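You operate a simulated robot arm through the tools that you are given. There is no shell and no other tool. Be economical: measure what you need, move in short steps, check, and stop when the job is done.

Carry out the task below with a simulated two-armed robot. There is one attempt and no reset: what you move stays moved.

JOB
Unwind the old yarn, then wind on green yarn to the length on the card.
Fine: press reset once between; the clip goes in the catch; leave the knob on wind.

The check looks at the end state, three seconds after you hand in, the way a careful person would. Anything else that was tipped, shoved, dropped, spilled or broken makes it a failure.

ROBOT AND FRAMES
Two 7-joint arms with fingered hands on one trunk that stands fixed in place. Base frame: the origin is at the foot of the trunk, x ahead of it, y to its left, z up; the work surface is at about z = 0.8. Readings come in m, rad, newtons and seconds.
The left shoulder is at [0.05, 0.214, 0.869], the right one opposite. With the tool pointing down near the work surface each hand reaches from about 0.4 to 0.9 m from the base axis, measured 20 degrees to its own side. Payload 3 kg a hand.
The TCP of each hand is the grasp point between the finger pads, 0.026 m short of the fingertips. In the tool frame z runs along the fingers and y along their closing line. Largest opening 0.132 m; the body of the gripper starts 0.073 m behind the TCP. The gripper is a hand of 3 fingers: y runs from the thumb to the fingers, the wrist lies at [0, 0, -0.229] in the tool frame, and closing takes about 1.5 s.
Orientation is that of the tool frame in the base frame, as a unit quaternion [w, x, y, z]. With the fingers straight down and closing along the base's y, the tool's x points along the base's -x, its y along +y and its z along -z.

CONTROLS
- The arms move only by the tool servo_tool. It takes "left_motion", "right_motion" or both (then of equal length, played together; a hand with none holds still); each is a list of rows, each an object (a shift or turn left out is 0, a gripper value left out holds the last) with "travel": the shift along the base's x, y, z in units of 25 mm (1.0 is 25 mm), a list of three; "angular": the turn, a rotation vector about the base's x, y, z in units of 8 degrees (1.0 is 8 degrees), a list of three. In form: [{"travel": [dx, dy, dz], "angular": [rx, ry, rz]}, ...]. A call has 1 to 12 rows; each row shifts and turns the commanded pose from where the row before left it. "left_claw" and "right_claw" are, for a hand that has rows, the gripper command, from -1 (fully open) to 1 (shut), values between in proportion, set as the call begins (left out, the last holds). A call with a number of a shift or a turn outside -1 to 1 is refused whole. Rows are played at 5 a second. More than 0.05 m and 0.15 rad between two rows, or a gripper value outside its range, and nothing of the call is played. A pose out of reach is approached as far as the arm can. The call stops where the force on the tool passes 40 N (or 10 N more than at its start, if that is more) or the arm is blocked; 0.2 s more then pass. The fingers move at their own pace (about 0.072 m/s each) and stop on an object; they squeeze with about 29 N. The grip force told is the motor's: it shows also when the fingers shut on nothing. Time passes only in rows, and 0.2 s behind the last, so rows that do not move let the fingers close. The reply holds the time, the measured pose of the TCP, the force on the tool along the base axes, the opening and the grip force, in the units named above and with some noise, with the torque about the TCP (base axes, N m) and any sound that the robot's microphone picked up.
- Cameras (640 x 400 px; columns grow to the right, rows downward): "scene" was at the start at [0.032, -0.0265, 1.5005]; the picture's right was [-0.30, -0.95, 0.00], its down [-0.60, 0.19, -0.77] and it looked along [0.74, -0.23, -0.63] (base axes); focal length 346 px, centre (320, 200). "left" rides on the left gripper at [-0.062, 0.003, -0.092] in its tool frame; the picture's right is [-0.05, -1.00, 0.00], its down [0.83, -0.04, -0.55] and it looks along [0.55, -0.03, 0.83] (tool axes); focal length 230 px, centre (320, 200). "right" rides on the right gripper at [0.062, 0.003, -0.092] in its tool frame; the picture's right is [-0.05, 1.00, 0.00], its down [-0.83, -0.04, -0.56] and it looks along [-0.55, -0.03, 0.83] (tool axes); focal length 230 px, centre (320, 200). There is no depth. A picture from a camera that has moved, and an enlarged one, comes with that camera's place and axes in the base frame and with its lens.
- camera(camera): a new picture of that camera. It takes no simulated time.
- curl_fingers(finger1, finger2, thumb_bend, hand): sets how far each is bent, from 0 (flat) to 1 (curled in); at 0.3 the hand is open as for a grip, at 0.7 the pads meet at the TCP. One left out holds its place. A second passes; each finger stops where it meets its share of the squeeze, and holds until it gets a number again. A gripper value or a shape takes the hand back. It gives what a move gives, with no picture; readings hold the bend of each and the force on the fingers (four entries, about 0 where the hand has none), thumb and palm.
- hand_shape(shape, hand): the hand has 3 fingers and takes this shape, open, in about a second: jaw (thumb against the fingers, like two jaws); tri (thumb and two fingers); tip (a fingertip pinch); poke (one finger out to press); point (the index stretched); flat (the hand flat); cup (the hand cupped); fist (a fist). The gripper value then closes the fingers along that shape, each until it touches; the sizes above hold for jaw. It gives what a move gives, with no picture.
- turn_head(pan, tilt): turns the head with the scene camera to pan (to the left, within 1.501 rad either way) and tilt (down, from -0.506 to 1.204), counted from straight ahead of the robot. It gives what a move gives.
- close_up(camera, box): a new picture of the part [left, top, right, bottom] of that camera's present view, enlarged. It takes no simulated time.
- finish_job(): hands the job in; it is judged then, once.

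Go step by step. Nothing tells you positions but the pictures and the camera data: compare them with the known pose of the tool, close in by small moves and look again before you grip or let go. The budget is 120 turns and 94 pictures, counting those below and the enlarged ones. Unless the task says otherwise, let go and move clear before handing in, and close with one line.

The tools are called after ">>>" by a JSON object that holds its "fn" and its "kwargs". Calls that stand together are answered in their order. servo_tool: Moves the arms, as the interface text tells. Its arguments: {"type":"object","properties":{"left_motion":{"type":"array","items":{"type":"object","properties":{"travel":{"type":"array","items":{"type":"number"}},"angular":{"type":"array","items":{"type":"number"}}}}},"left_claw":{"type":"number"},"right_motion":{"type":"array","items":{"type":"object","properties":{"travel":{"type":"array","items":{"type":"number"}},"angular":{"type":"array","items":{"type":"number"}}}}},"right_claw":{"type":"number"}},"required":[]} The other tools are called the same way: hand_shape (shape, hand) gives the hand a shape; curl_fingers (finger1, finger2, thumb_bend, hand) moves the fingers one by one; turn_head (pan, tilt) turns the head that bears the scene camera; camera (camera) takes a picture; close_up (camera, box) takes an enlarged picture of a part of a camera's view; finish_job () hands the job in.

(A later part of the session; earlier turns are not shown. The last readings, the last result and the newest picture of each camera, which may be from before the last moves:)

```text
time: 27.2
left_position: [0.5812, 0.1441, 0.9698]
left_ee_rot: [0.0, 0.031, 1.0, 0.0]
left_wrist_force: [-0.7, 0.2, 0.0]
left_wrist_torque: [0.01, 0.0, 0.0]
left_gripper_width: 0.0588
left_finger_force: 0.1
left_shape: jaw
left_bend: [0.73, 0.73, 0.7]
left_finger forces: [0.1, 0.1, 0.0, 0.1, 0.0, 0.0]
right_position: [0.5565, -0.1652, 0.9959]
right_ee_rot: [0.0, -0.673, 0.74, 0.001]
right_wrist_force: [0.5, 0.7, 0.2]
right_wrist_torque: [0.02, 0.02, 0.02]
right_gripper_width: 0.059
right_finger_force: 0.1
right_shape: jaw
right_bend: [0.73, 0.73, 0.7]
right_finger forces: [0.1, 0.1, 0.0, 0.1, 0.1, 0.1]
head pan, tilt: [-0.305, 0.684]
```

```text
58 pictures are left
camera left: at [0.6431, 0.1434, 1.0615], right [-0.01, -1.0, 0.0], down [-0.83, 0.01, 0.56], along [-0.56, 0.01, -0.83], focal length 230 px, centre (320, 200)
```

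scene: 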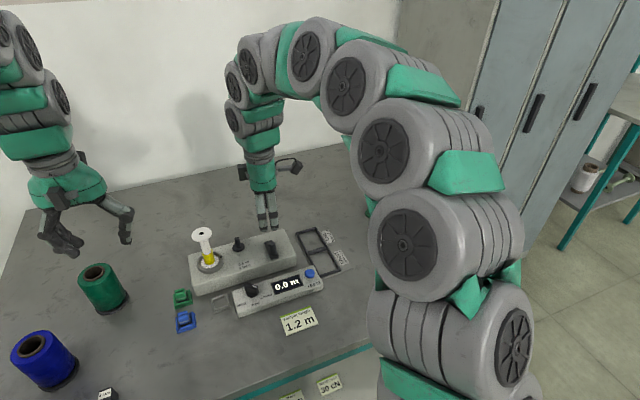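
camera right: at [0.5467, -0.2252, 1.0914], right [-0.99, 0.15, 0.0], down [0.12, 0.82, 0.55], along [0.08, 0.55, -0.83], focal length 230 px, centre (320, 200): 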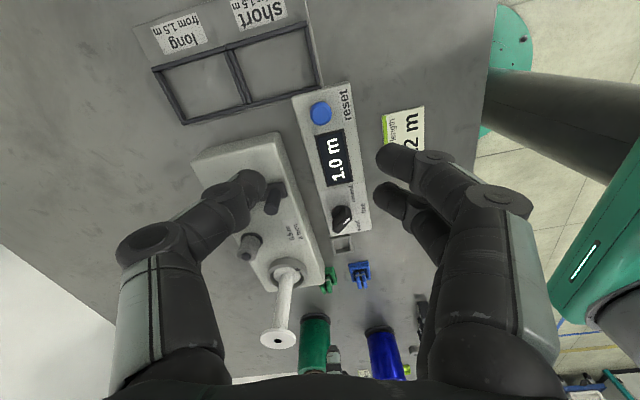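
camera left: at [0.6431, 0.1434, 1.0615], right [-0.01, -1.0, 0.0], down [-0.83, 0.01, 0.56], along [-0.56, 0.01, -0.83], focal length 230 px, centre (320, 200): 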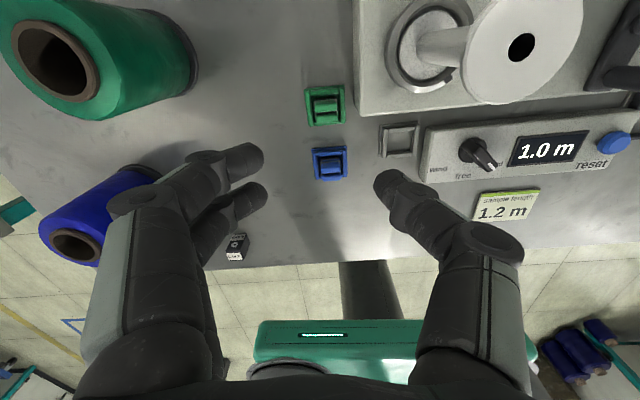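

>>> {"fn": "close_up", "kwargs": {"camera": "left", "box": [280, 70, 440, 190]}}

>>> {"fn": "close_up", "kwargs": {"camera": "scene", "box": [160, 270, 260, 345]}}

>>> {"fn": "close_up", "kwargs": {"camera": "right", "box": [300, 190, 400, 310]}}

```text
3.33 times, centred on (360, 130) of left
camera zoom: at [0.6431, 0.1434, 1.0615], right [-0.01, -1.0, 0.0], down [-0.83, 0.01, 0.56], along [-0.56, 0.01, -0.83], focal length 767 px, centre (187, 433)
```

zoom: 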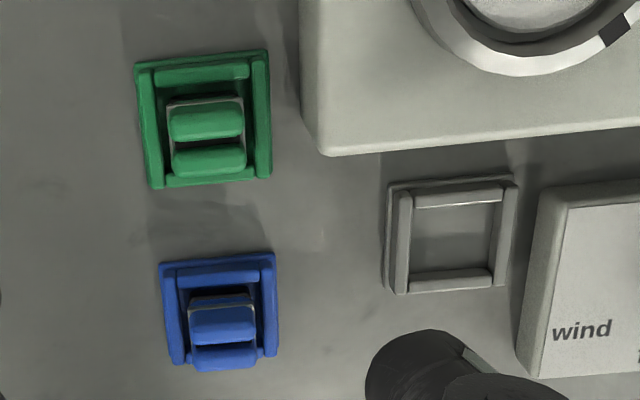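

```text
5.33 times, centred on (210, 308) of scene
camera zoom: at [0.032, -0.0265, 1.5005], right [-0.3, -0.95, 0.0], down [-0.6, 0.19, -0.77], along [0.74, -0.23, -0.63], focal length 1844 px, centre (907, -373)
```

zoom: 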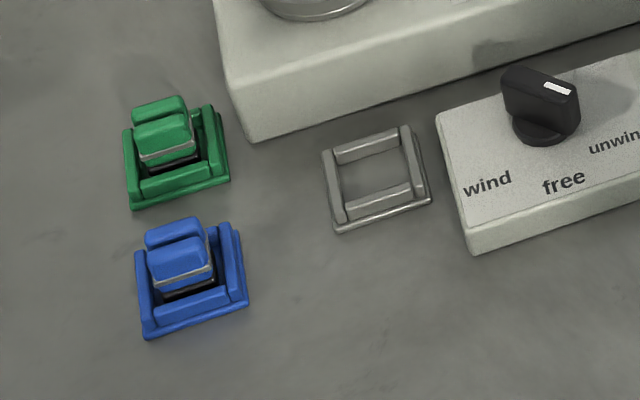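

```text
3.33 times, centred on (350, 250) of right
camera zoom: at [0.5467, -0.2252, 1.0914], right [-0.99, 0.15, 0.0], down [0.12, 0.82, 0.55], along [0.08, 0.55, -0.83], focal length 767 px, centre (220, 33)
```

zoom: 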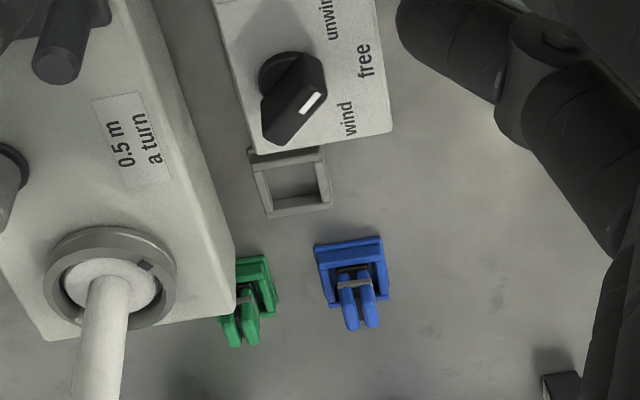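

Reset button lies under the right hand. I lower the right hand with closed fingers and meanwhile rotate the left hand so it closes along x over the green clip.

>>> {"fn": "servo_tool", "kwargs": {"right_motion": [{}, {}, {}, {}, {"travel": [0, 0, -0.6]}, {"travel": [0, 0, -0.6]}, {"travel": [0, 0, -0.6]}, {"travel": [0, 0, -0.6]}, {"travel": [0, 0, -0.6]}, {"travel": [0, 0, -0.6]}, {"travel": [0, 0, -0.4]}, {}], "right_claw": 1.0, "left_motion": [{"angular": [0, 0, 1]}, {"angular": [0, 0, 1]}, {"angular": [0, 0, 1]}, {"angular": [0, 0, 1]}, {"angular": [0, 0, 1]}, {"angular": [0, 0, 1]}, {"angular": [0, 0, 1]}, {"angular": [0, 0, 1]}, {"angular": [0, 0, 1]}, {"angular": [0, 0, 1]}, {"angular": [0, 0, 1]}, {"angular": [0, 0, 1]}]}}

>>> {"fn": "camera", "kwargs": {"camera": "right"}}

>>> {"fn": "camera", "kwargs": {"camera": "left"}}

```text
time: 29.8
left_position: [0.5821, 0.1433, 0.9704]
left_ee_rot: [0.0, 0.723, -0.691, 0.0]
left_wrist_force: [0.8, 0.4, 0.0]
left_wrist_torque: [-0.02, -0.01, 0.0]
left_gripper_width: 0.0589
left_finger_force: 0.0
left_shape: jaw
left_bend: [0.73, 0.73, 0.7]
left_finger forces: [0.1, 0.1, 0.1, 0.1, 0.0, 0.0]
right_position: [0.553, -0.1643, 0.8966]
right_ee_rot: [0.0, -0.672, 0.741, 0.0]
right_wrist_force: [-0.1, 0.2, 0.5]
right_wrist_torque: [-0.04, 0.01, -0.01]
right_gripper_width: 0.0
right_finger_force: 28.7
right_shape: jaw
right_bend: [0.66, 0.66, 0.67]
right_finger forces: [0.1, 0.0, 0.1, 0.0, 0.1, 0.0]
head pan, tilt: [-0.305, 0.684]
```

```text
54 pictures are left
camera right: at [0.5434, -0.2241, 0.9918], right [-0.99, 0.15, 0.0], down [0.12, 0.82, 0.55], along [0.08, 0.55, -0.83], focal length 230 px, centre (320, 200)
```

right: 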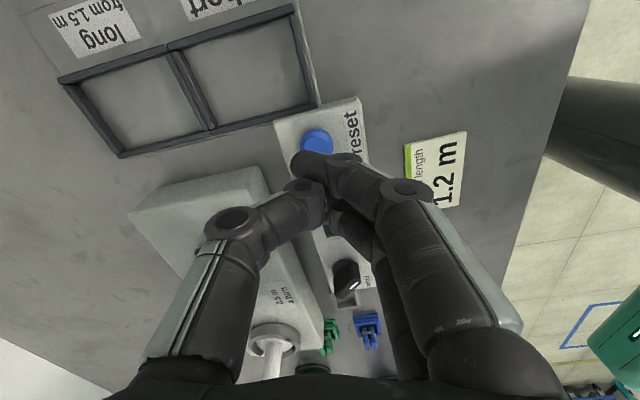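

```text
53 pictures are left
camera left: at [0.5753, 0.2061, 1.0618], right [1.0, 0.1, 0.0], down [0.08, -0.83, 0.56], along [0.05, -0.55, -0.83], focal length 230 px, centre (320, 200)
```

left: 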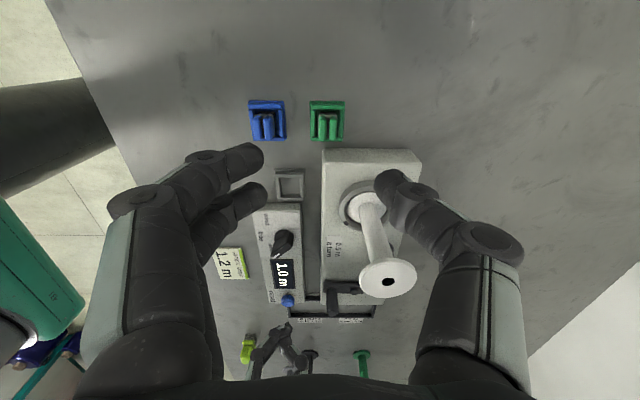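

>>> {"fn": "servo_tool", "kwargs": {"right_motion": [{"travel": [0, -0.15, -0.6]}, {"travel": [0, 0, -0.5]}, {"travel": [0, 0, -0.1]}, {"travel": [0, 0, -0.1]}, {"travel": [0, 0, -0.1]}, {}]}}

>>> {"fn": "camera", "kwargs": {"camera": "right"}}

```text
time: 31.2
left_position: [0.5814, 0.1441, 0.9699]
left_ee_rot: [0.001, 0.722, -0.692, 0.0]
left_wrist_force: [-0.3, -0.1, -0.6]
left_wrist_torque: [0.01, 0.01, 0.02]
left_gripper_width: 0.0589
left_finger_force: 0.1
left_shape: jaw
left_bend: [0.73, 0.73, 0.7]
left_finger forces: [0.1, 0.0, 0.0, 0.1, 0.0, 0.1]
right_position: [0.5559, -0.1676, 0.8615]
right_ee_rot: [0.0, -0.672, 0.741, 0.0]
right_wrist_force: [0.4, 1.0, -0.7]
right_wrist_torque: [0.03, -0.02, -0.01]
right_gripper_width: 0.0
right_finger_force: 28.8
right_shape: jaw
right_bend: [0.66, 0.66, 0.67]
right_finger forces: [0.1, 0.0, 0.0, 0.0, 0.1, 0.0]
head pan, tilt: [-0.305, 0.684]
```

```text
52 pictures are left
camera right: at [0.5455, -0.2285, 0.9564], right [-0.99, 0.15, 0.0], down [0.12, 0.82, 0.56], along [0.08, 0.55, -0.83], focal length 230 px, centre (320, 200)
```

right: 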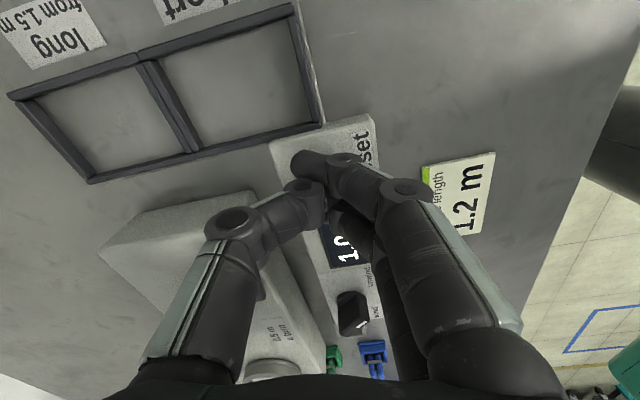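

>>> {"fn": "servo_tool", "kwargs": {"right_motion": [{"travel": [0, 0, -0.08]}, {"travel": [0, 0, -0.08]}, {"travel": [0, 0, -0.08]}, {}]}}

>>> {"fn": "close_up", "kwargs": {"camera": "scene", "box": [220, 230, 340, 305]}}

```text
time: 32.2
left_position: [0.5815, 0.1445, 0.9703]
left_ee_rot: [0.0, 0.722, -0.692, -0.001]
left_wrist_force: [0.1, -1.1, -0.4]
left_wrist_torque: [-0.01, 0.0, -0.01]
left_gripper_width: 0.059
left_finger_force: 0.1
left_shape: jaw
left_bend: [0.73, 0.73, 0.7]
left_finger forces: [0.0, 0.0, 0.0, 0.2, 0.0, 0.1]
right_position: [0.5548, -0.1679, 0.8551]
right_ee_rot: [-0.001, -0.672, 0.74, 0.0]
right_wrist_force: [0.0, -0.1, 1.5]
right_wrist_torque: [0.0, 0.04, 0.01]
right_gripper_width: 0.0
right_finger_force: 29.2
right_shape: jaw
right_bend: [0.66, 0.66, 0.67]
right_finger forces: [0.1, 0.0, 0.0, 0.0, 0.0, 0.0]
head pan, tilt: [-0.305, 0.684]
```

```text
5.33 times, centred on (280, 268) of scene
camera zoom: at [0.0319, -0.0265, 1.5005], right [-0.3, -0.95, 0.0], down [-0.6, 0.19, -0.77], along [0.74, -0.23, -0.63], focal length 1844 px, centre (533, -160)
```

zoom: 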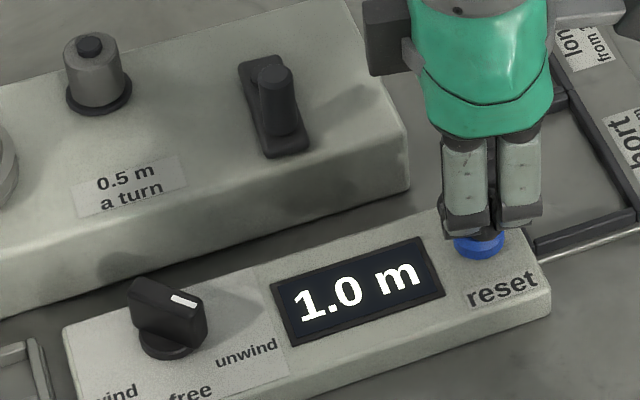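

>>> {"fn": "servo_tool", "kwargs": {"right_motion": [{"travel": [0, 0, -0.08]}, {"travel": [0, 0, -0.08]}, {"travel": [0, 0, -0.08]}, {}]}}

>>> {"fn": "close_up", "kwargs": {"camera": "scene", "box": [220, 230, 340, 305]}}

```text
time: 33.2
left_position: [0.5805, 0.1442, 0.9695]
left_ee_rot: [-0.001, 0.721, -0.693, 0.0]
left_wrist_force: [-0.2, 0.9, -0.3]
left_wrist_torque: [0.03, 0.0, 0.01]
left_gripper_width: 0.059
left_finger_force: 0.0
left_shape: jaw
left_bend: [0.73, 0.73, 0.7]
left_finger forces: [0.1, 0.0, 0.0, 0.1, 0.0, 0.0]
right_position: [0.5565, -0.1668, 0.8494]
right_ee_rot: [0.0, -0.672, 0.741, 0.0]
right_wrist_force: [2.3, 3.3, 10.4]
right_wrist_torque: [0.05, 0.01, 0.0]
right_gripper_width: 0.0
right_finger_force: 28.9
right_shape: jaw
right_bend: [0.66, 0.67, 0.74]
right_finger forces: [0.0, 0.1, 0.0, 0.0, 0.1, 0.0]
head pan, tilt: [-0.305, 0.684]
heard: click
```

```text
5.33 times, centred on (280, 268) of scene
camera zoom: at [0.0319, -0.0264, 1.5005], right [-0.3, -0.95, 0.0], down [-0.6, 0.19, -0.77], along [0.74, -0.23, -0.63], focal length 1844 px, centre (533, -160)
```

zoom: 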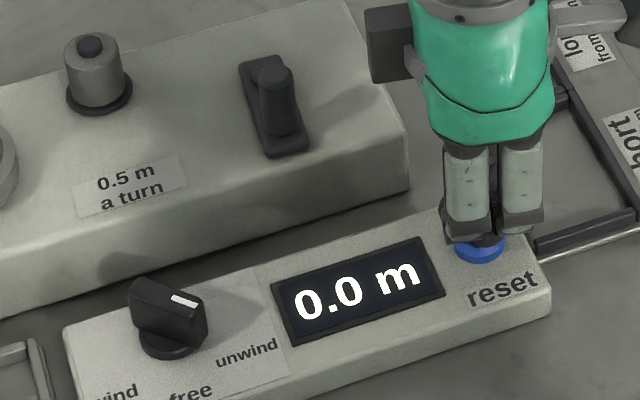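

Reset registered (0.0 m). I lift the right hand away and lower the left hand towards the green clip.

>>> {"fn": "servo_tool", "kwargs": {"right_motion": [{"travel": [0, 0, 0.8]}, {"travel": [0, 0, 1]}, {"travel": [0, 0, 1]}, {"travel": [0, -0.8, 1]}, {"travel": [0, -0.8, 1]}, {"travel": [0, -0.8, 1]}, {"travel": [0, -0.8, 0.5]}, {"travel": [0, -0.8, 0.5]}], "left_motion": [{"travel": [0.15, -0.1, -0.5], "angular": [0, 0, 0.3]}, {"travel": [0.15, -0.1, -0.5], "angular": [0, 0, 0.3]}, {"travel": [0, 0, -0.5]}, {"travel": [0, 0, -0.5]}, {"travel": [0, 0, -0.4]}, {"travel": [0, 0, -0.4]}, {}, {}]}}

>>> {"fn": "camera", "kwargs": {"camera": "left"}}

>>> {"fn": "close_up", "kwargs": {"camera": "scene", "box": [150, 240, 270, 315]}}

```text
time: 35.0
left_position: [0.5896, 0.1394, 0.9023]
left_ee_rot: [0.0, 0.75, -0.661, 0.001]
left_wrist_force: [0.0, -0.2, 0.1]
left_wrist_torque: [0.02, 0.0, -0.01]
left_gripper_width: 0.0587
left_finger_force: 0.1
left_shape: jaw
left_bend: [0.73, 0.73, 0.7]
left_finger forces: [0.0, 0.0, 0.0, 0.0, 0.0, 0.0]
right_position: [0.5554, -0.2699, 1.0228]
right_ee_rot: [0.0, -0.673, 0.74, 0.0]
right_wrist_force: [0.2, 1.1, -1.2]
right_wrist_torque: [0.01, 0.0, 0.0]
right_gripper_width: 0.0
right_finger_force: 29.1
right_shape: jaw
right_bend: [0.66, 0.67, 0.74]
right_finger forces: [0.0, 0.0, 0.0, 0.1, 0.0, 0.0]
head pan, tilt: [-0.305, 0.684]
```

```text
49 pictures are left
camera left: at [0.5787, 0.2008, 0.9936], right [0.98, 0.18, 0.0], down [0.15, -0.82, 0.55], along [0.1, -0.55, -0.83], focal length 230 px, centre (320, 200)
```

left: 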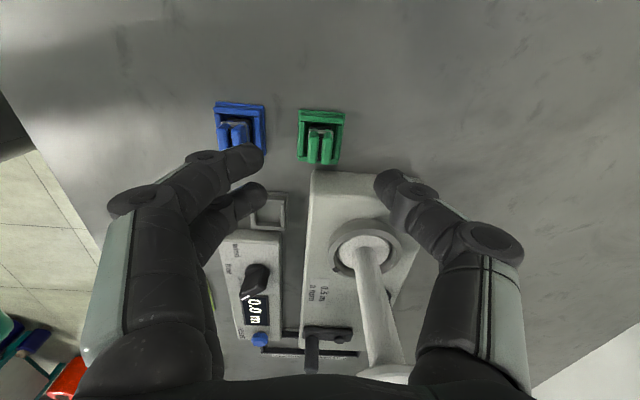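

```text
5.33 times, centred on (210, 278) of scene
camera zoom: at [0.0319, -0.0265, 1.5005], right [-0.3, -0.95, 0.0], down [-0.6, 0.19, -0.77], along [0.74, -0.23, -0.63], focal length 1844 px, centre (907, -213)
```

zoom: 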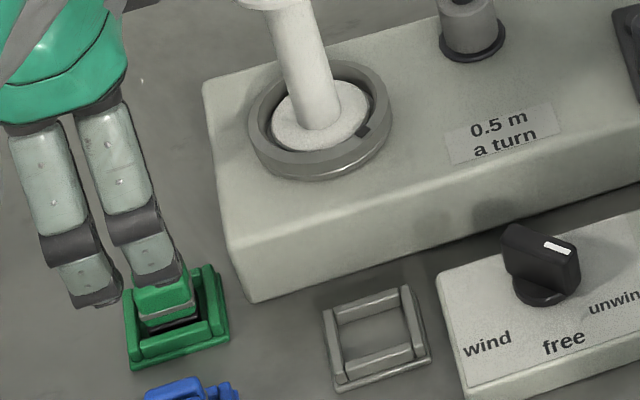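

>>> {"fn": "servo_tool", "kwargs": {"left_motion": [{"travel": [0, 0.04, -0.8]}, {"travel": [0, 0, -0.8]}, {"travel": [0, 0, -0.4]}, {}]}}

>>> {"fn": "camera", "kwargs": {"camera": "left"}}

>>> {"fn": "close_up", "kwargs": {"camera": "scene", "box": [150, 240, 270, 315]}}

```text
time: 36.0
left_position: [0.5893, 0.1407, 0.8489]
left_ee_rot: [0.0, 0.75, -0.662, 0.0]
left_wrist_force: [0.2, -1.0, 0.4]
left_wrist_torque: [-0.02, 0.04, 0.01]
left_gripper_width: 0.0587
left_finger_force: 0.1
left_shape: jaw
left_bend: [0.73, 0.73, 0.7]
left_finger forces: [0.0, 0.0, 0.0, 0.0, 0.0, 0.0]
right_position: [0.5563, -0.2686, 1.0223]
right_ee_rot: [0.0, -0.672, 0.741, 0.0]
right_wrist_force: [-0.1, 1.1, -0.8]
right_wrist_torque: [-0.05, -0.01, -0.01]
right_gripper_width: 0.0
right_finger_force: 29.1
right_shape: jaw
right_bend: [0.66, 0.67, 0.74]
right_finger forces: [0.1, 0.1, 0.1, 0.0, 0.0, 0.0]
head pan, tilt: [-0.305, 0.684]
```

```text
47 pictures are left
camera left: at [0.5774, 0.2022, 0.941], right [0.98, 0.18, 0.0], down [0.15, -0.82, 0.56], along [0.1, -0.55, -0.83], focal length 230 px, centre (320, 200)
```

left: 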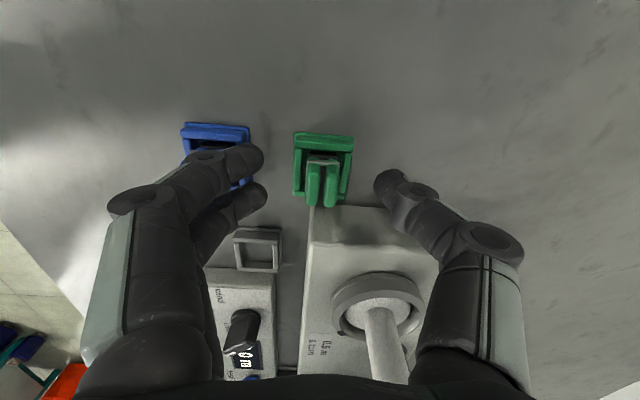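

```text
5.33 times, centred on (210, 278) of scene
camera zoom: at [0.0319, -0.0265, 1.5005], right [-0.3, -0.95, 0.0], down [-0.6, 0.19, -0.77], along [0.74, -0.23, -0.63], focal length 1844 px, centre (907, -213)
```

zoom: 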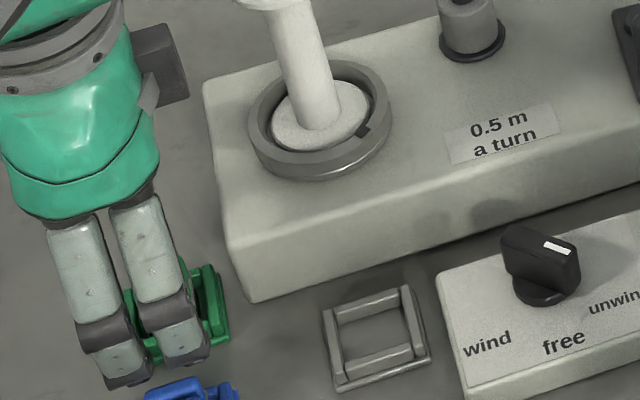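

>>> {"fn": "servo_tool", "kwargs": {"left_motion": [{"travel": [0, -0.1, -0.1]}, {}, {}, {}, {}, {}], "left_claw": 1.0}}

>>> {"fn": "camera", "kwargs": {"camera": "left"}}

```text
time: 37.4
left_position: [0.5884, 0.1374, 0.8475]
left_ee_rot: [0.001, 0.75, -0.661, 0.0]
left_wrist_force: [1.0, 0.2, 0.1]
left_wrist_torque: [-0.01, 0.03, 0.02]
left_gripper_width: 0.0126
left_finger_force: 28.9
left_shape: jaw
left_bend: [0.72, 0.72, 0.7]
left_finger forces: [13.0, 12.7, 0.0, 0.0, 26.0, 0.1]
right_position: [0.5566, -0.2675, 1.023]
right_ee_rot: [-0.001, -0.671, 0.741, -0.001]
right_wrist_force: [0.3, 0.3, -0.2]
right_wrist_torque: [0.0, 0.02, -0.02]
right_gripper_width: 0.0002
right_finger_force: 29.2
right_shape: jaw
right_bend: [0.66, 0.67, 0.74]
right_finger forces: [0.1, 0.0, 0.1, 0.0, 0.0, 0.0]
head pan, tilt: [-0.305, 0.684]
```

```text
45 pictures are left
camera left: at [0.5776, 0.1991, 0.9393], right [0.98, 0.18, 0.0], down [0.15, -0.82, 0.56], along [0.1, -0.55, -0.83], focal length 230 px, centre (320, 200)
```

left: 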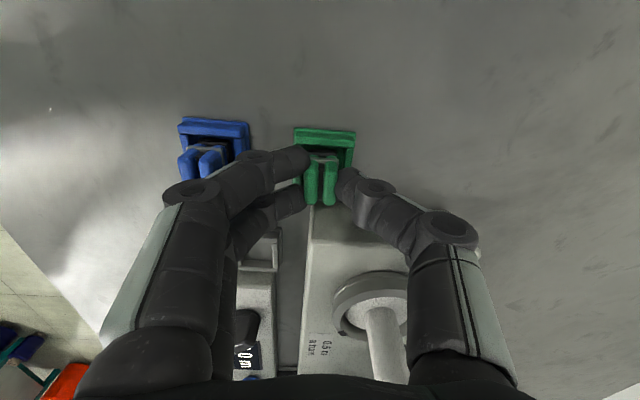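

Gripped. I lift the clip, check, and carry it above the catch.

>>> {"fn": "servo_tool", "kwargs": {"left_motion": [{"travel": [0, 0, 0.6]}, {"travel": [0, 0, 0.8]}, {"travel": [0, 0, 0.8]}, {"travel": [0, 0, 0.6]}, {"travel": [-0.5, -0.8, 0]}, {"travel": [-0.5, -0.8, 0]}, {"travel": [-0.5, -0.8, 0]}, {"travel": [0, -0.6, 0]}, {}]}}

>>> {"fn": "camera", "kwargs": {"camera": "left"}}

>>> {"fn": "close_up", "kwargs": {"camera": "scene", "box": [150, 240, 270, 340]}}

```text
time: 39.4
left_position: [0.5417, 0.072, 0.9149]
left_ee_rot: [0.0, 0.749, -0.663, 0.002]
left_wrist_force: [-0.2, -0.4, -0.4]
left_wrist_torque: [0.04, 0.05, -0.02]
left_gripper_width: 0.0124
left_finger_force: 29.6
left_shape: jaw
left_bend: [0.72, 0.72, 0.7]
left_finger forces: [13.1, 12.8, 0.0, 0.1, 26.1, 0.1]
left hand out of reach, approached as far as the arm can: row 8
right_position: [0.5567, -0.2689, 1.0238]
right_ee_rot: [0.001, -0.672, 0.741, 0.0]
right_wrist_force: [-0.2, 0.8, 1.5]
right_wrist_torque: [0.02, -0.01, 0.03]
right_gripper_width: 0.0001
right_finger_force: 28.8
right_shape: jaw
right_bend: [0.66, 0.67, 0.74]
right_finger forces: [0.0, 0.1, 0.0, 0.0, 0.0, 0.1]
head pan, tilt: [-0.305, 0.684]
```

```text
44 pictures are left
camera left: at [0.5314, 0.1338, 1.0066], right [0.98, 0.17, 0.0], down [0.14, -0.82, 0.56], along [0.1, -0.55, -0.83], focal length 230 px, centre (320, 200)
```

left: 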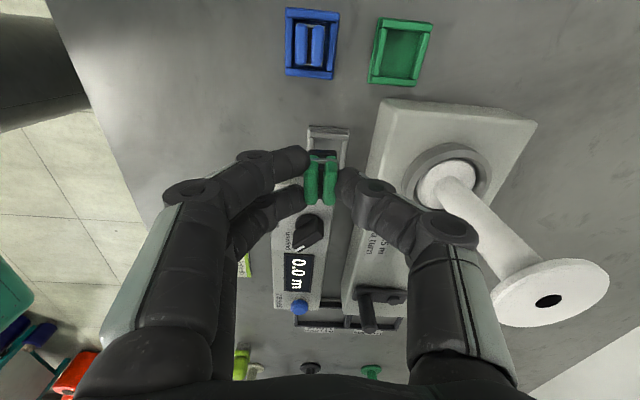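

```text
4.00 times, centred on (210, 290) of scene
camera zoom: at [0.032, -0.0265, 1.5005], right [-0.3, -0.95, 0.0], down [-0.6, 0.19, -0.77], along [0.74, -0.23, -0.63], focal length 1383 px, centre (760, -160)
```

zoom: 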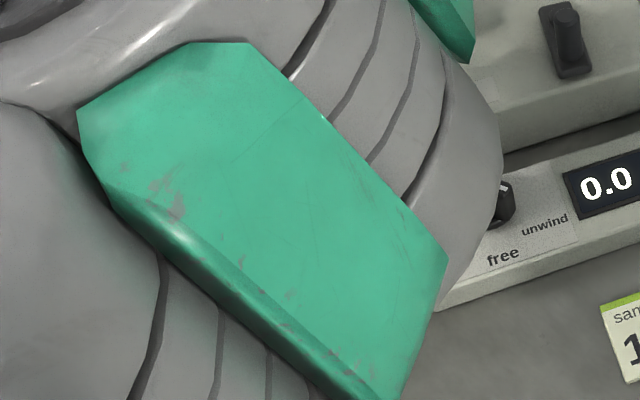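

The reach fails in this wrist pose, so I raise and turn the hand about 180 degrees the other way, clip in hand.

>>> {"fn": "servo_tool", "kwargs": {"left_motion": [{"travel": [0, 0.6, 0.8]}, {"travel": [0, 0.6, 0.8]}, {"travel": [0, 0.6, 0.8]}, {"travel": [0, 0.6, 0.6], "angular": [0, 0, -1]}, {"angular": [0, 0, -1]}, {"angular": [0, 0, -1]}, {"angular": [0, 0, -1]}, {"angular": [0, 0, -1]}, {"angular": [0, 0, -1]}, {"angular": [0, 0, -1]}, {"angular": [0, 0, -1]}, {"angular": [0, 0, -1]}]}}

>>> {"fn": "servo_tool", "kwargs": {"left_motion": [{"angular": [0, 0, -1]}, {"angular": [0, 0, -1]}, {"angular": [0, 0, -1]}, {"angular": [0, 0, -1]}, {"angular": [0, 0, -1]}, {"angular": [0, 0, -1]}, {"angular": [0, 0, -1]}, {"angular": [0, 0, -1]}, {"angular": [0, 0, -1]}, {"angular": [0, 0, -1]}, {"angular": [0, 0, -1]}, {"angular": [0, 0, -1]}]}}

>>> {"fn": "servo_tool", "kwargs": {"left_motion": [{"travel": [0, -0.6, 0], "angular": [0, 0, -1]}, {"travel": [0, -0.6, 0], "angular": [0, 0, -0.5]}, {"travel": [0, -0.6, 0]}, {"travel": [0, -0.6, 0]}, {}]}}

>>> {"fn": "camera", "kwargs": {"camera": "left"}}

>>> {"fn": "camera", "kwargs": {"camera": "scene"}}

```text
time: 42.0
left_position: [0.543, 0.1343, 0.99]
left_ee_rot: [0.0, -0.217, 0.976, 0.0]
left_wrist_force: [-0.3, -0.5, 0.9]
left_wrist_torque: [0.03, 0.0, -0.03]
left_gripper_width: 0.0124
left_finger_force: 29.3
left_shape: jaw
left_bend: [0.72, 0.72, 0.7]
left_finger forces: [13.1, 12.8, 0.0, 0.0, 25.9, 0.0]
right_position: [0.5575, -0.2697, 1.0235]
right_ee_rot: [0.0, -0.672, 0.741, 0.001]
right_wrist_force: [-0.3, -0.1, 0.4]
right_wrist_torque: [-0.01, 0.0, -0.02]
right_gripper_width: 0.0
right_finger_force: 29.3
right_shape: jaw
right_bend: [0.66, 0.67, 0.74]
right_finger forces: [0.0, 0.0, 0.1, 0.0, 0.0, 0.0]
head pan, tilt: [-0.305, 0.684]
```

```text
time: 44.6
left_position: [0.5428, 0.1326, 0.9907]
left_ee_rot: [0.0, 0.58, 0.815, 0.0]
left_wrist_force: [0.8, -0.1, -0.2]
left_wrist_torque: [0.02, 0.01, 0.01]
left_gripper_width: 0.0121
left_finger_force: 28.8
left_shape: jaw
left_bend: [0.72, 0.72, 0.7]
left_finger forces: [12.9, 12.9, 0.0, 0.1, 25.9, 0.0]
right_position: [0.5559, -0.2694, 1.0229]
right_ee_rot: [0.0, -0.672, 0.741, 0.001]
right_wrist_force: [0.0, -0.4, 0.3]
right_wrist_torque: [-0.01, 0.0, 0.01]
right_gripper_width: 0.0001
right_finger_force: 28.8
right_shape: jaw
right_bend: [0.66, 0.67, 0.74]
right_finger forces: [0.0, 0.0, 0.0, 0.1, 0.1, 0.1]
head pan, tilt: [-0.305, 0.684]
```

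```text
time: 45.8
left_position: [0.5429, 0.0759, 0.9912]
left_ee_rot: [0.0, 0.662, 0.749, 0.0]
left_wrist_force: [0.2, -0.8, -0.1]
left_wrist_torque: [-0.02, 0.01, 0.02]
left_gripper_width: 0.0125
left_finger_force: 29.3
left_shape: jaw
left_bend: [0.72, 0.72, 0.7]
left_finger forces: [13.0, 12.7, 0.1, 0.1, 25.9, 0.0]
right_position: [0.5566, -0.268, 1.0231]
right_ee_rot: [0.0, -0.671, 0.741, 0.0]
right_wrist_force: [0.5, -0.4, -0.1]
right_wrist_torque: [0.0, 0.0, 0.03]
right_gripper_width: 0.0002
right_finger_force: 29.2
right_shape: jaw
right_bend: [0.66, 0.67, 0.74]
right_finger forces: [0.0, 0.0, 0.0, 0.0, 0.0, 0.1]
head pan, tilt: [-0.305, 0.684]
```

```text
42 pictures are left
camera left: at [0.5536, 0.0146, 1.0829], right [-0.98, -0.18, 0.0], down [-0.15, 0.82, 0.56], along [-0.1, 0.55, -0.83], focal length 230 px, centre (320, 200)
```

left: 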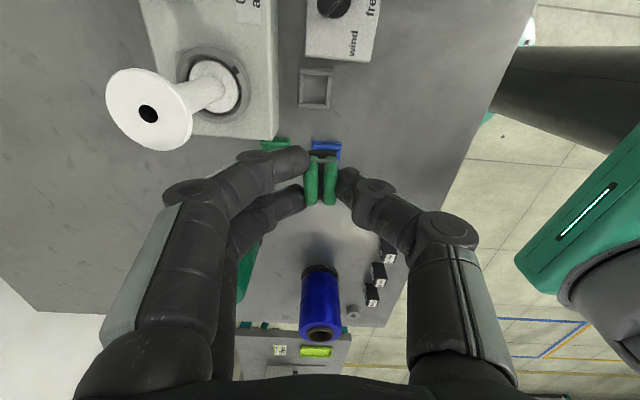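

```text
41 pictures are left
```

scene: 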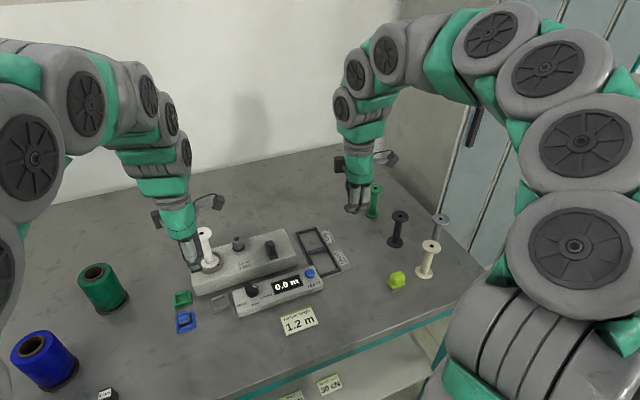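

Now oriented properly. I align over the catch with a slight lean away from the bobbin, and lower part way.

>>> {"fn": "servo_tool", "kwargs": {"left_motion": [{"travel": [0.15, -0.42, 0], "angular": [0, -0.3, -0.15]}, {"travel": [0.15, -0.42, 0], "angular": [0, -0.3, -0.15]}, {"travel": [0, 0, -1]}, {"travel": [0, 0, -1]}, {"travel": [0, 0, -1]}, {"travel": [0, 0, -0.6]}, {}]}}

>>> {"fn": "camera", "kwargs": {"camera": "left"}}

>>> {"fn": "close_up", "kwargs": {"camera": "scene", "box": [150, 210, 310, 335]}}

```text
time: 47.4
left_position: [0.5476, 0.0521, 0.9011]
left_ee_rot: [0.031, 0.676, 0.736, 0.028]
left_wrist_force: [-0.2, 0.7, 0.5]
left_wrist_torque: [-0.01, 0.02, 0.01]
left_gripper_width: 0.0123
left_finger_force: 29.0
left_shape: jaw
left_bend: [0.72, 0.72, 0.7]
left_finger forces: [13.2, 12.8, 0.0, 0.0, 25.8, 0.1]
right_position: [0.5573, -0.2689, 1.0231]
right_ee_rot: [0.0, -0.672, 0.741, 0.0]
right_wrist_force: [-0.8, -0.1, 0.7]
right_wrist_torque: [-0.01, 0.01, -0.02]
right_gripper_width: 0.0
right_finger_force: 28.9
right_shape: jaw
right_bend: [0.66, 0.67, 0.74]
right_finger forces: [0.0, 0.0, 0.0, 0.1, 0.0, 0.0]
head pan, tilt: [-0.305, 0.684]
```

```text
40 pictures are left
camera left: at [0.5491, -0.0079, 0.993], right [-0.99, -0.14, -0.08], down [-0.16, 0.83, 0.54], along [-0.01, 0.55, -0.84], focal length 230 px, centre (320, 200)
```

left: 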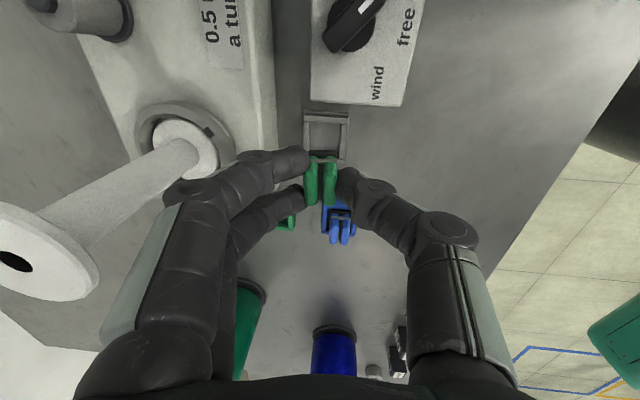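

```text
3.20 times, centred on (230, 272) of scene
camera zoom: at [0.032, -0.0265, 1.5005], right [-0.3, -0.95, 0.0], down [-0.6, 0.19, -0.77], along [0.74, -0.23, -0.63], focal length 1106 px, centre (608, -32)
```

zoom: 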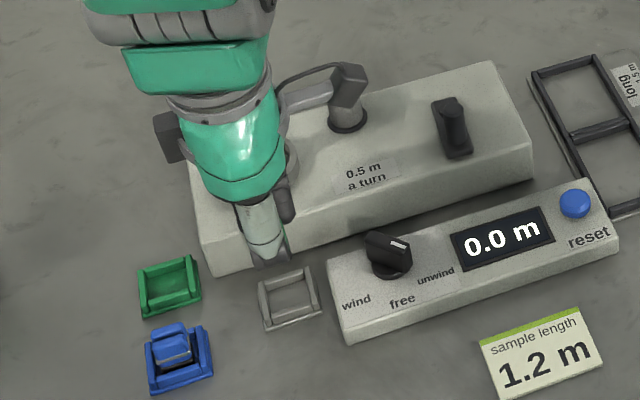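

>>> {"fn": "servo_tool", "kwargs": {"left_motion": [{"travel": [0, 0.05, -0.6]}, {"travel": [0, 0, -0.6]}, {"travel": [0, 0, -0.3]}, {}]}}

>>> {"fn": "camera", "kwargs": {"camera": "left"}}

>>> {"fn": "close_up", "kwargs": {"camera": "scene", "box": [180, 220, 280, 320]}}

```text
time: 48.4
left_position: [0.5486, 0.0531, 0.8639]
left_ee_rot: [0.031, 0.676, 0.736, 0.028]
left_wrist_force: [0.0, -0.2, -1.0]
left_wrist_torque: [0.0, 0.01, 0.0]
left_gripper_width: 0.012
left_finger_force: 28.9
left_shape: jaw
left_bend: [0.72, 0.72, 0.7]
left_finger forces: [13.0, 12.9, 0.0, 0.0, 25.7, 0.0]
right_position: [0.5569, -0.2675, 1.0228]
right_ee_rot: [0.0, -0.673, 0.74, 0.0]
right_wrist_force: [-0.6, -0.7, -0.6]
right_wrist_torque: [0.02, -0.03, 0.0]
right_gripper_width: 0.0001
right_finger_force: 28.4
right_shape: jaw
right_bend: [0.66, 0.67, 0.74]
right_finger forces: [0.0, 0.1, 0.0, 0.0, 0.1, 0.0]
head pan, tilt: [-0.305, 0.684]
```

```text
38 pictures are left
camera left: at [0.5483, -0.0077, 0.9562], right [-0.99, -0.14, -0.08], down [-0.16, 0.83, 0.54], along [-0.01, 0.55, -0.84], focal length 230 px, centre (320, 200)
```

left: 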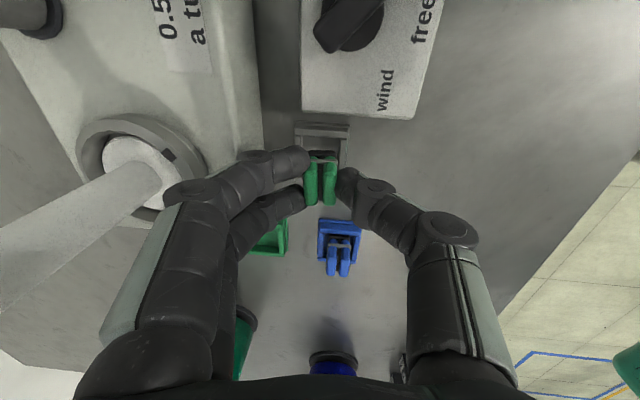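

```text
4.00 times, centred on (230, 270) of scene
camera zoom: at [0.0319, -0.0265, 1.5005], right [-0.3, -0.95, 0.0], down [-0.6, 0.19, -0.77], along [0.74, -0.23, -0.63], focal length 1383 px, centre (680, -80)
```

zoom: 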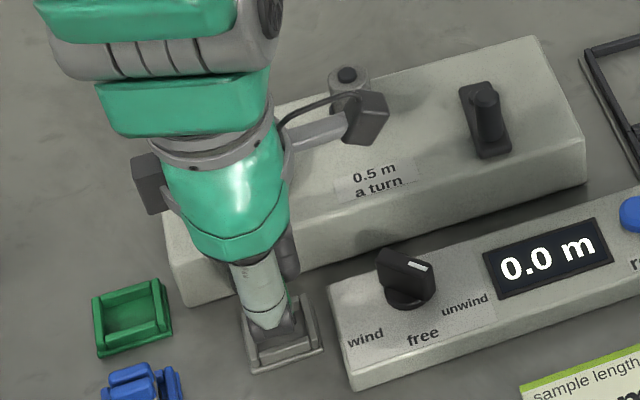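

>>> {"fn": "servo_tool", "kwargs": {"left_motion": [{"travel": [0, 0, -0.3]}, {"travel": [0, 0, -0.2]}, {"travel": [0, 0, -0.12]}, {}]}}

>>> {"fn": "camera", "kwargs": {"camera": "left"}}

>>> {"fn": "close_up", "kwargs": {"camera": "scene", "box": [180, 220, 280, 320]}}

```text
time: 49.4
left_position: [0.5488, 0.0531, 0.8486]
left_ee_rot: [0.032, 0.676, 0.736, 0.028]
left_wrist_force: [0.2, -0.4, -0.1]
left_wrist_torque: [0.04, -0.01, -0.01]
left_gripper_width: 0.0122
left_finger_force: 28.8
left_shape: jaw
left_bend: [0.72, 0.72, 0.7]
left_finger forces: [13.1, 12.9, 0.1, 0.0, 25.7, 0.0]
right_position: [0.5577, -0.268, 1.0227]
right_ee_rot: [0.0, -0.672, 0.741, 0.0]
right_wrist_force: [0.2, -0.7, -0.2]
right_wrist_torque: [0.0, 0.0, 0.0]
right_gripper_width: 0.0001
right_finger_force: 28.9
right_shape: jaw
right_bend: [0.66, 0.67, 0.74]
right_finger forces: [0.1, 0.0, 0.0, 0.1, 0.0, 0.0]
head pan, tilt: [-0.305, 0.684]
```

```text
36 pictures are left
camera left: at [0.5496, -0.0068, 0.9402], right [-0.99, -0.14, -0.08], down [-0.16, 0.83, 0.54], along [-0.01, 0.55, -0.84], focal length 230 px, centre (320, 200)
```

left: 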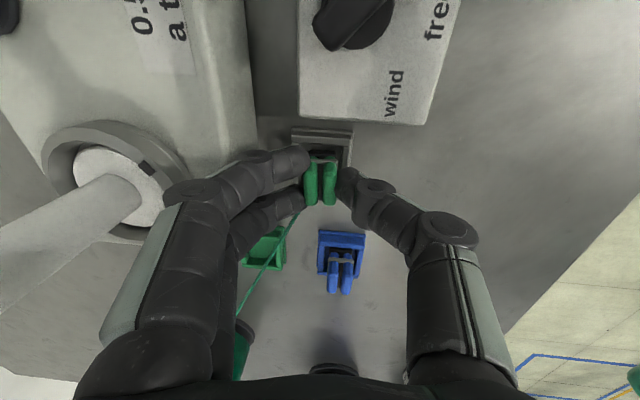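

```text
4.00 times, centred on (230, 270) of scene
camera zoom: at [0.032, -0.0265, 1.5005], right [-0.3, -0.95, 0.0], down [-0.6, 0.19, -0.77], along [0.74, -0.23, -0.63], focal length 1383 px, centre (680, -80)
```

zoom: 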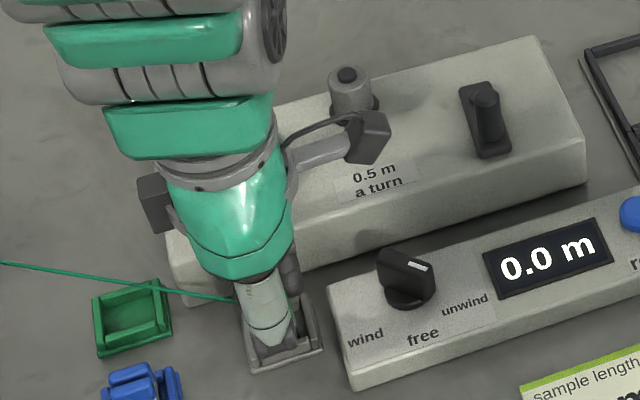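

A green thread appeared: the clip is in the catch. I settle it a hair lower, open slightly, and look.

>>> {"fn": "servo_tool", "kwargs": {"left_motion": [{"travel": [0, 0, -0.06]}, {}]}}

>>> {"fn": "servo_tool", "kwargs": {"left_motion": [{}, {}, {}, {}], "left_claw": 0.55}}

>>> {"fn": "camera", "kwargs": {"camera": "left"}}

```text
time: 50.0
left_position: [0.55, 0.0528, 0.847]
left_ee_rot: [0.032, 0.676, 0.736, 0.028]
left_wrist_force: [-0.5, -0.5, 1.6]
left_wrist_torque: [0.0, 0.05, 0.01]
left_gripper_width: 0.0123
left_finger_force: 28.8
left_shape: jaw
left_bend: [0.72, 0.72, 0.7]
left_finger forces: [13.5, 13.3, 0.0, 0.1, 26.7, 0.0]
right_position: [0.5562, -0.2696, 1.0235]
right_ee_rot: [0.0, -0.672, 0.741, 0.0]
right_wrist_force: [-0.1, 0.0, -0.3]
right_wrist_torque: [-0.01, -0.02, 0.01]
right_gripper_width: 0.0
right_finger_force: 29.4
right_shape: jaw
right_bend: [0.66, 0.67, 0.74]
right_finger forces: [0.0, 0.1, 0.0, 0.0, 0.1, 0.0]
head pan, tilt: [-0.305, 0.684]
```

```text
time: 51.0
left_position: [0.5507, 0.0553, 0.8466]
left_ee_rot: [0.031, 0.676, 0.736, 0.028]
left_wrist_force: [-8.0, -1.0, -1.0]
left_wrist_torque: [0.02, 0.05, 0.03]
left_gripper_width: 0.0269
left_finger_force: 0.2
left_shape: jaw
left_bend: [0.74, 0.74, 0.7]
left_finger forces: [3.8, 3.8, 0.0, 0.1, 0.1, 0.0]
right_position: [0.5561, -0.2679, 1.0222]
right_ee_rot: [0.0, -0.672, 0.74, 0.0]
right_wrist_force: [0.5, 0.1, 0.8]
right_wrist_torque: [0.0, 0.0, 0.03]
right_gripper_width: 0.0
right_finger_force: 29.1
right_shape: jaw
right_bend: [0.66, 0.67, 0.74]
right_finger forces: [0.1, 0.0, 0.0, 0.0, 0.0, 0.0]
head pan, tilt: [-0.305, 0.684]
```

```text
34 pictures are left
camera left: at [0.5501, -0.0063, 0.9387], right [-0.99, -0.14, -0.08], down [-0.16, 0.83, 0.54], along [-0.01, 0.55, -0.84], focal length 230 px, centre (320, 200)
```

left: 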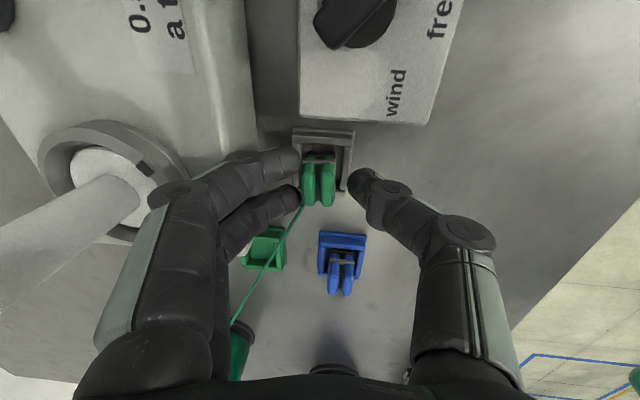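

>>> {"fn": "servo_tool", "kwargs": {"left_motion": [{}, {}, {}], "left_claw": 0.68}}

>>> {"fn": "close_up", "kwargs": {"camera": "left", "box": [220, 110, 420, 235]}}

```text
time: 51.8
left_position: [0.5501, 0.0537, 0.8462]
left_ee_rot: [0.031, 0.677, 0.735, 0.027]
left_wrist_force: [-1.1, -0.4, -0.4]
left_wrist_torque: [0.02, -0.05, 0.03]
left_gripper_width: 0.0209
left_finger_force: 0.0
left_shape: jaw
left_bend: [0.73, 0.73, 0.7]
left_finger forces: [0.7, 0.9, 0.0, 0.0, 0.0, 0.0]
right_position: [0.5572, -0.2692, 1.0229]
right_ee_rot: [0.0, -0.672, 0.741, 0.0]
right_wrist_force: [0.6, -0.4, -0.3]
right_wrist_torque: [-0.01, -0.01, -0.03]
right_gripper_width: 0.0
right_finger_force: 28.7
right_shape: jaw
right_bend: [0.66, 0.67, 0.74]
right_finger forces: [0.1, 0.1, 0.0, 0.1, 0.0, 0.0]
head pan, tilt: [-0.305, 0.684]
```

```text
3.20 times, centred on (320, 172) of left
camera zoom: at [0.5504, -0.0064, 0.9389], right [-0.99, -0.14, -0.08], down [-0.16, 0.83, 0.54], along [0.0, 0.55, -0.84], focal length 736 px, centre (320, 288)
```

zoom: 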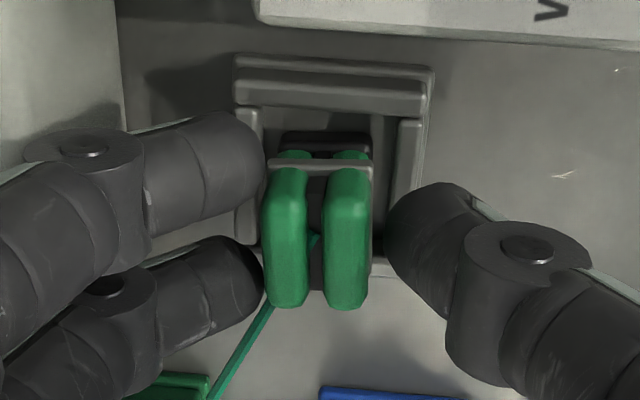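

>>> {"fn": "servo_tool", "kwargs": {"left_motion": [{"travel": [0.06, 0, 0]}, {"travel": [0, 0, 0.2]}, {"travel": [0, 0, 0.4]}, {"travel": [0, 0, 0.6]}, {"travel": [0, 0, 1]}, {"travel": [0, 0, 1]}, {"travel": [0, 0, 1]}, {"travel": [-0.4, 0.3, 1]}, {}]}}

>>> {"fn": "camera", "kwargs": {"camera": "left"}}

>>> {"fn": "close_up", "kwargs": {"camera": "scene", "box": [160, 210, 320, 335]}}

```text
time: 53.8
left_position: [0.5429, 0.061, 0.9789]
left_ee_rot: [0.031, 0.676, 0.736, 0.028]
left_wrist_force: [0.2, -0.5, 0.1]
left_wrist_torque: [-0.03, -0.02, -0.04]
left_gripper_width: 0.0209
left_finger_force: 0.0
left_shape: jaw
left_bend: [0.73, 0.73, 0.7]
left_finger forces: [0.0, 0.0, 0.0, 0.0, 0.0, 0.0]
right_position: [0.557, -0.2696, 1.0231]
right_ee_rot: [0.0, -0.672, 0.74, 0.0]
right_wrist_force: [0.5, 0.2, -0.1]
right_wrist_torque: [0.02, -0.01, -0.01]
right_gripper_width: 0.0
right_finger_force: 29.3
right_shape: jaw
right_bend: [0.66, 0.67, 0.74]
right_finger forces: [0.0, 0.0, 0.1, 0.0, 0.1, 0.0]
head pan, tilt: [-0.305, 0.684]
```

```text
32 pictures are left
camera left: at [0.5434, 0.0009, 1.0702], right [-0.99, -0.14, -0.08], down [-0.16, 0.83, 0.54], along [-0.01, 0.55, -0.84], focal length 230 px, centre (320, 200)
```

left: 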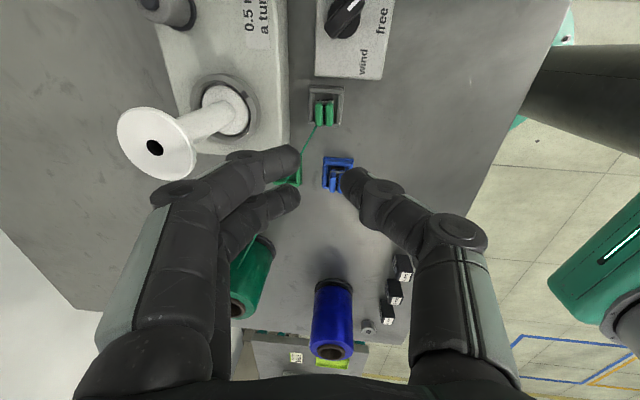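

```text
3.20 times, centred on (240, 272) of scene
camera zoom: at [0.032, -0.0265, 1.5005], right [-0.3, -0.95, 0.0], down [-0.6, 0.19, -0.77], along [0.74, -0.23, -0.63], focal length 1106 px, centre (576, -32)
```

zoom: 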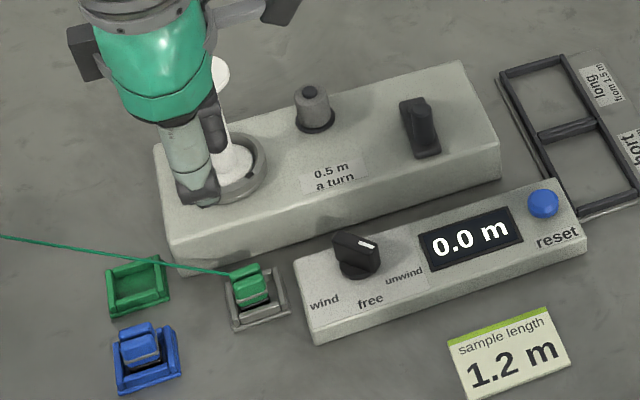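

The clip sits in the catch with yarn attached. Left hand retreats; the right hand goes to the knob, aligned across the bar.

>>> {"fn": "servo_tool", "kwargs": {"left_motion": [{"travel": [-0.1, 0.7, 0.8]}, {"travel": [-0.1, 0.7, 0.8]}, {"travel": [-0.1, 0.7, 0.8]}, {"travel": [-0.1, 0.7, 0.8]}, {"travel": [-0.1, 0.7, 0.8]}, {"travel": [0, 0.7, 0]}, {"travel": [0, 0.7, 0]}, {"travel": [0, 0.7, 0]}, {}, {}, {}, {}], "right_motion": [{"angular": [0, 0, -0.4]}, {"travel": [0, 1, 0], "angular": [0, 0, -0.4]}, {"travel": [0, 1, 0], "angular": [0, 0, -0.4]}, {"travel": [0, 1, 0], "angular": [0, 0, -0.4]}, {"travel": [0, 1, 0], "angular": [0, 0, -0.4]}, {"travel": [0, 1, 0], "angular": [0, 0, -0.4]}, {"travel": [0, 1, 0], "angular": [0, 0, -0.4]}, {"travel": [0, 1, -0.5], "angular": [0, 0, -0.4]}, {"travel": [0, 1, -0.9], "angular": [0, 0, -0.4]}, {"travel": [0, 1, -0.9], "angular": [0, 0, -0.4]}, {"travel": [-0.1, 1, -0.9]}, {}], "right_claw": 0.1}}

>>> {"fn": "camera", "kwargs": {"camera": "right"}}

>>> {"fn": "camera", "kwargs": {"camera": "scene"}}

```text
time: 56.4
left_position: [0.5292, 0.1999, 1.0747]
left_ee_rot: [0.032, 0.676, 0.735, 0.028]
left_wrist_force: [0.5, 0.9, -0.4]
left_wrist_torque: [-0.04, 0.01, -0.01]
left_gripper_width: 0.0212
left_finger_force: 0.0
left_shape: jaw
left_bend: [0.73, 0.73, 0.7]
left_finger forces: [0.0, 0.0, 0.0, 0.0, 0.0, 0.0]
right_position: [0.5538, -0.0173, 0.942]
right_ee_rot: [0.0, -0.441, 0.897, 0.0]
right_wrist_force: [0.2, -0.2, -0.3]
right_wrist_torque: [0.0, -0.03, 0.01]
right_gripper_width: 0.0588
right_finger_force: 0.0
right_shape: jaw
right_bend: [0.73, 0.73, 0.7]
right_finger forces: [0.1, 0.1, 0.0, 0.2, 0.1, 0.0]
head pan, tilt: [-0.305, 0.684]
```

```text
30 pictures are left
camera right: at [0.513, -0.064, 1.0361], right [-0.76, 0.65, 0.0], down [0.54, 0.63, 0.56], along [0.36, 0.42, -0.83], focal length 230 px, centre (320, 200)
```

right: 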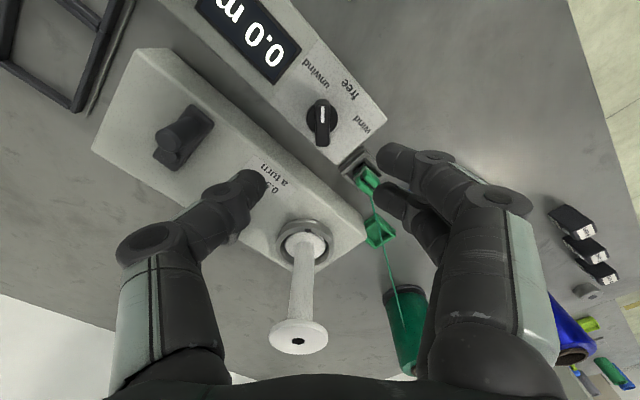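

```text
29 pictures are left
```

scene: 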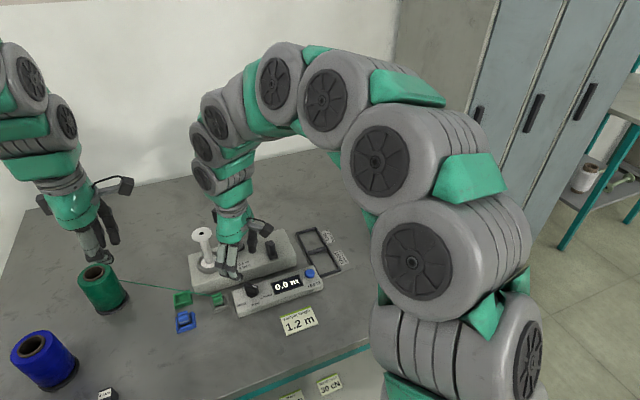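

>>> {"fn": "servo_tool", "kwargs": {"right_motion": [{"travel": [0, -0.08, -1]}, {"travel": [0, 0, -1]}, {"travel": [0, 0, -0.9]}, {}]}}

>>> {"fn": "camera", "kwargs": {"camera": "right"}}

```text
time: 57.4
left_position: [0.5296, 0.2002, 1.0754]
left_ee_rot: [0.032, 0.677, 0.735, 0.028]
left_wrist_force: [0.2, -0.3, -0.2]
left_wrist_torque: [-0.02, 0.02, -0.02]
left_gripper_width: 0.0213
left_finger_force: 0.0
left_shape: jaw
left_bend: [0.73, 0.73, 0.7]
left_finger forces: [0.0, 0.0, 0.0, 0.0, 0.0, 0.0]
right_position: [0.5535, -0.0192, 0.8697]
right_ee_rot: [-0.001, -0.442, 0.897, 0.0]
right_wrist_force: [0.2, -0.4, 0.4]
right_wrist_torque: [0.0, -0.03, -0.01]
right_gripper_width: 0.059
right_finger_force: 0.1
right_shape: jaw
right_bend: [0.73, 0.73, 0.7]
right_finger forces: [0.0, 0.0, 0.0, 0.0, 0.0, 0.1]
head pan, tilt: [-0.305, 0.684]
```

```text
28 pictures are left
camera right: at [0.5127, -0.0657, 0.9652], right [-0.76, 0.65, 0.0], down [0.54, 0.63, 0.56], along [0.36, 0.42, -0.83], focal length 230 px, centre (320, 200)
```

right: 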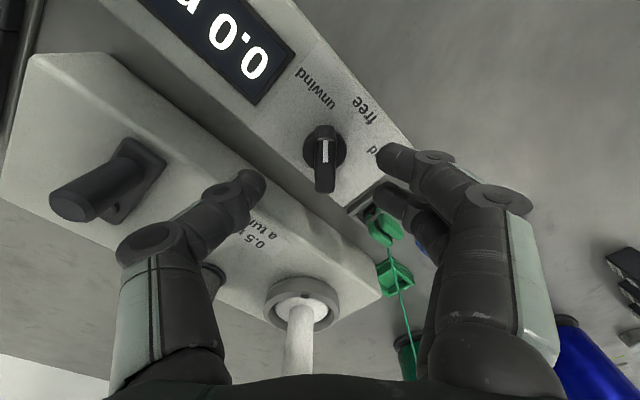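

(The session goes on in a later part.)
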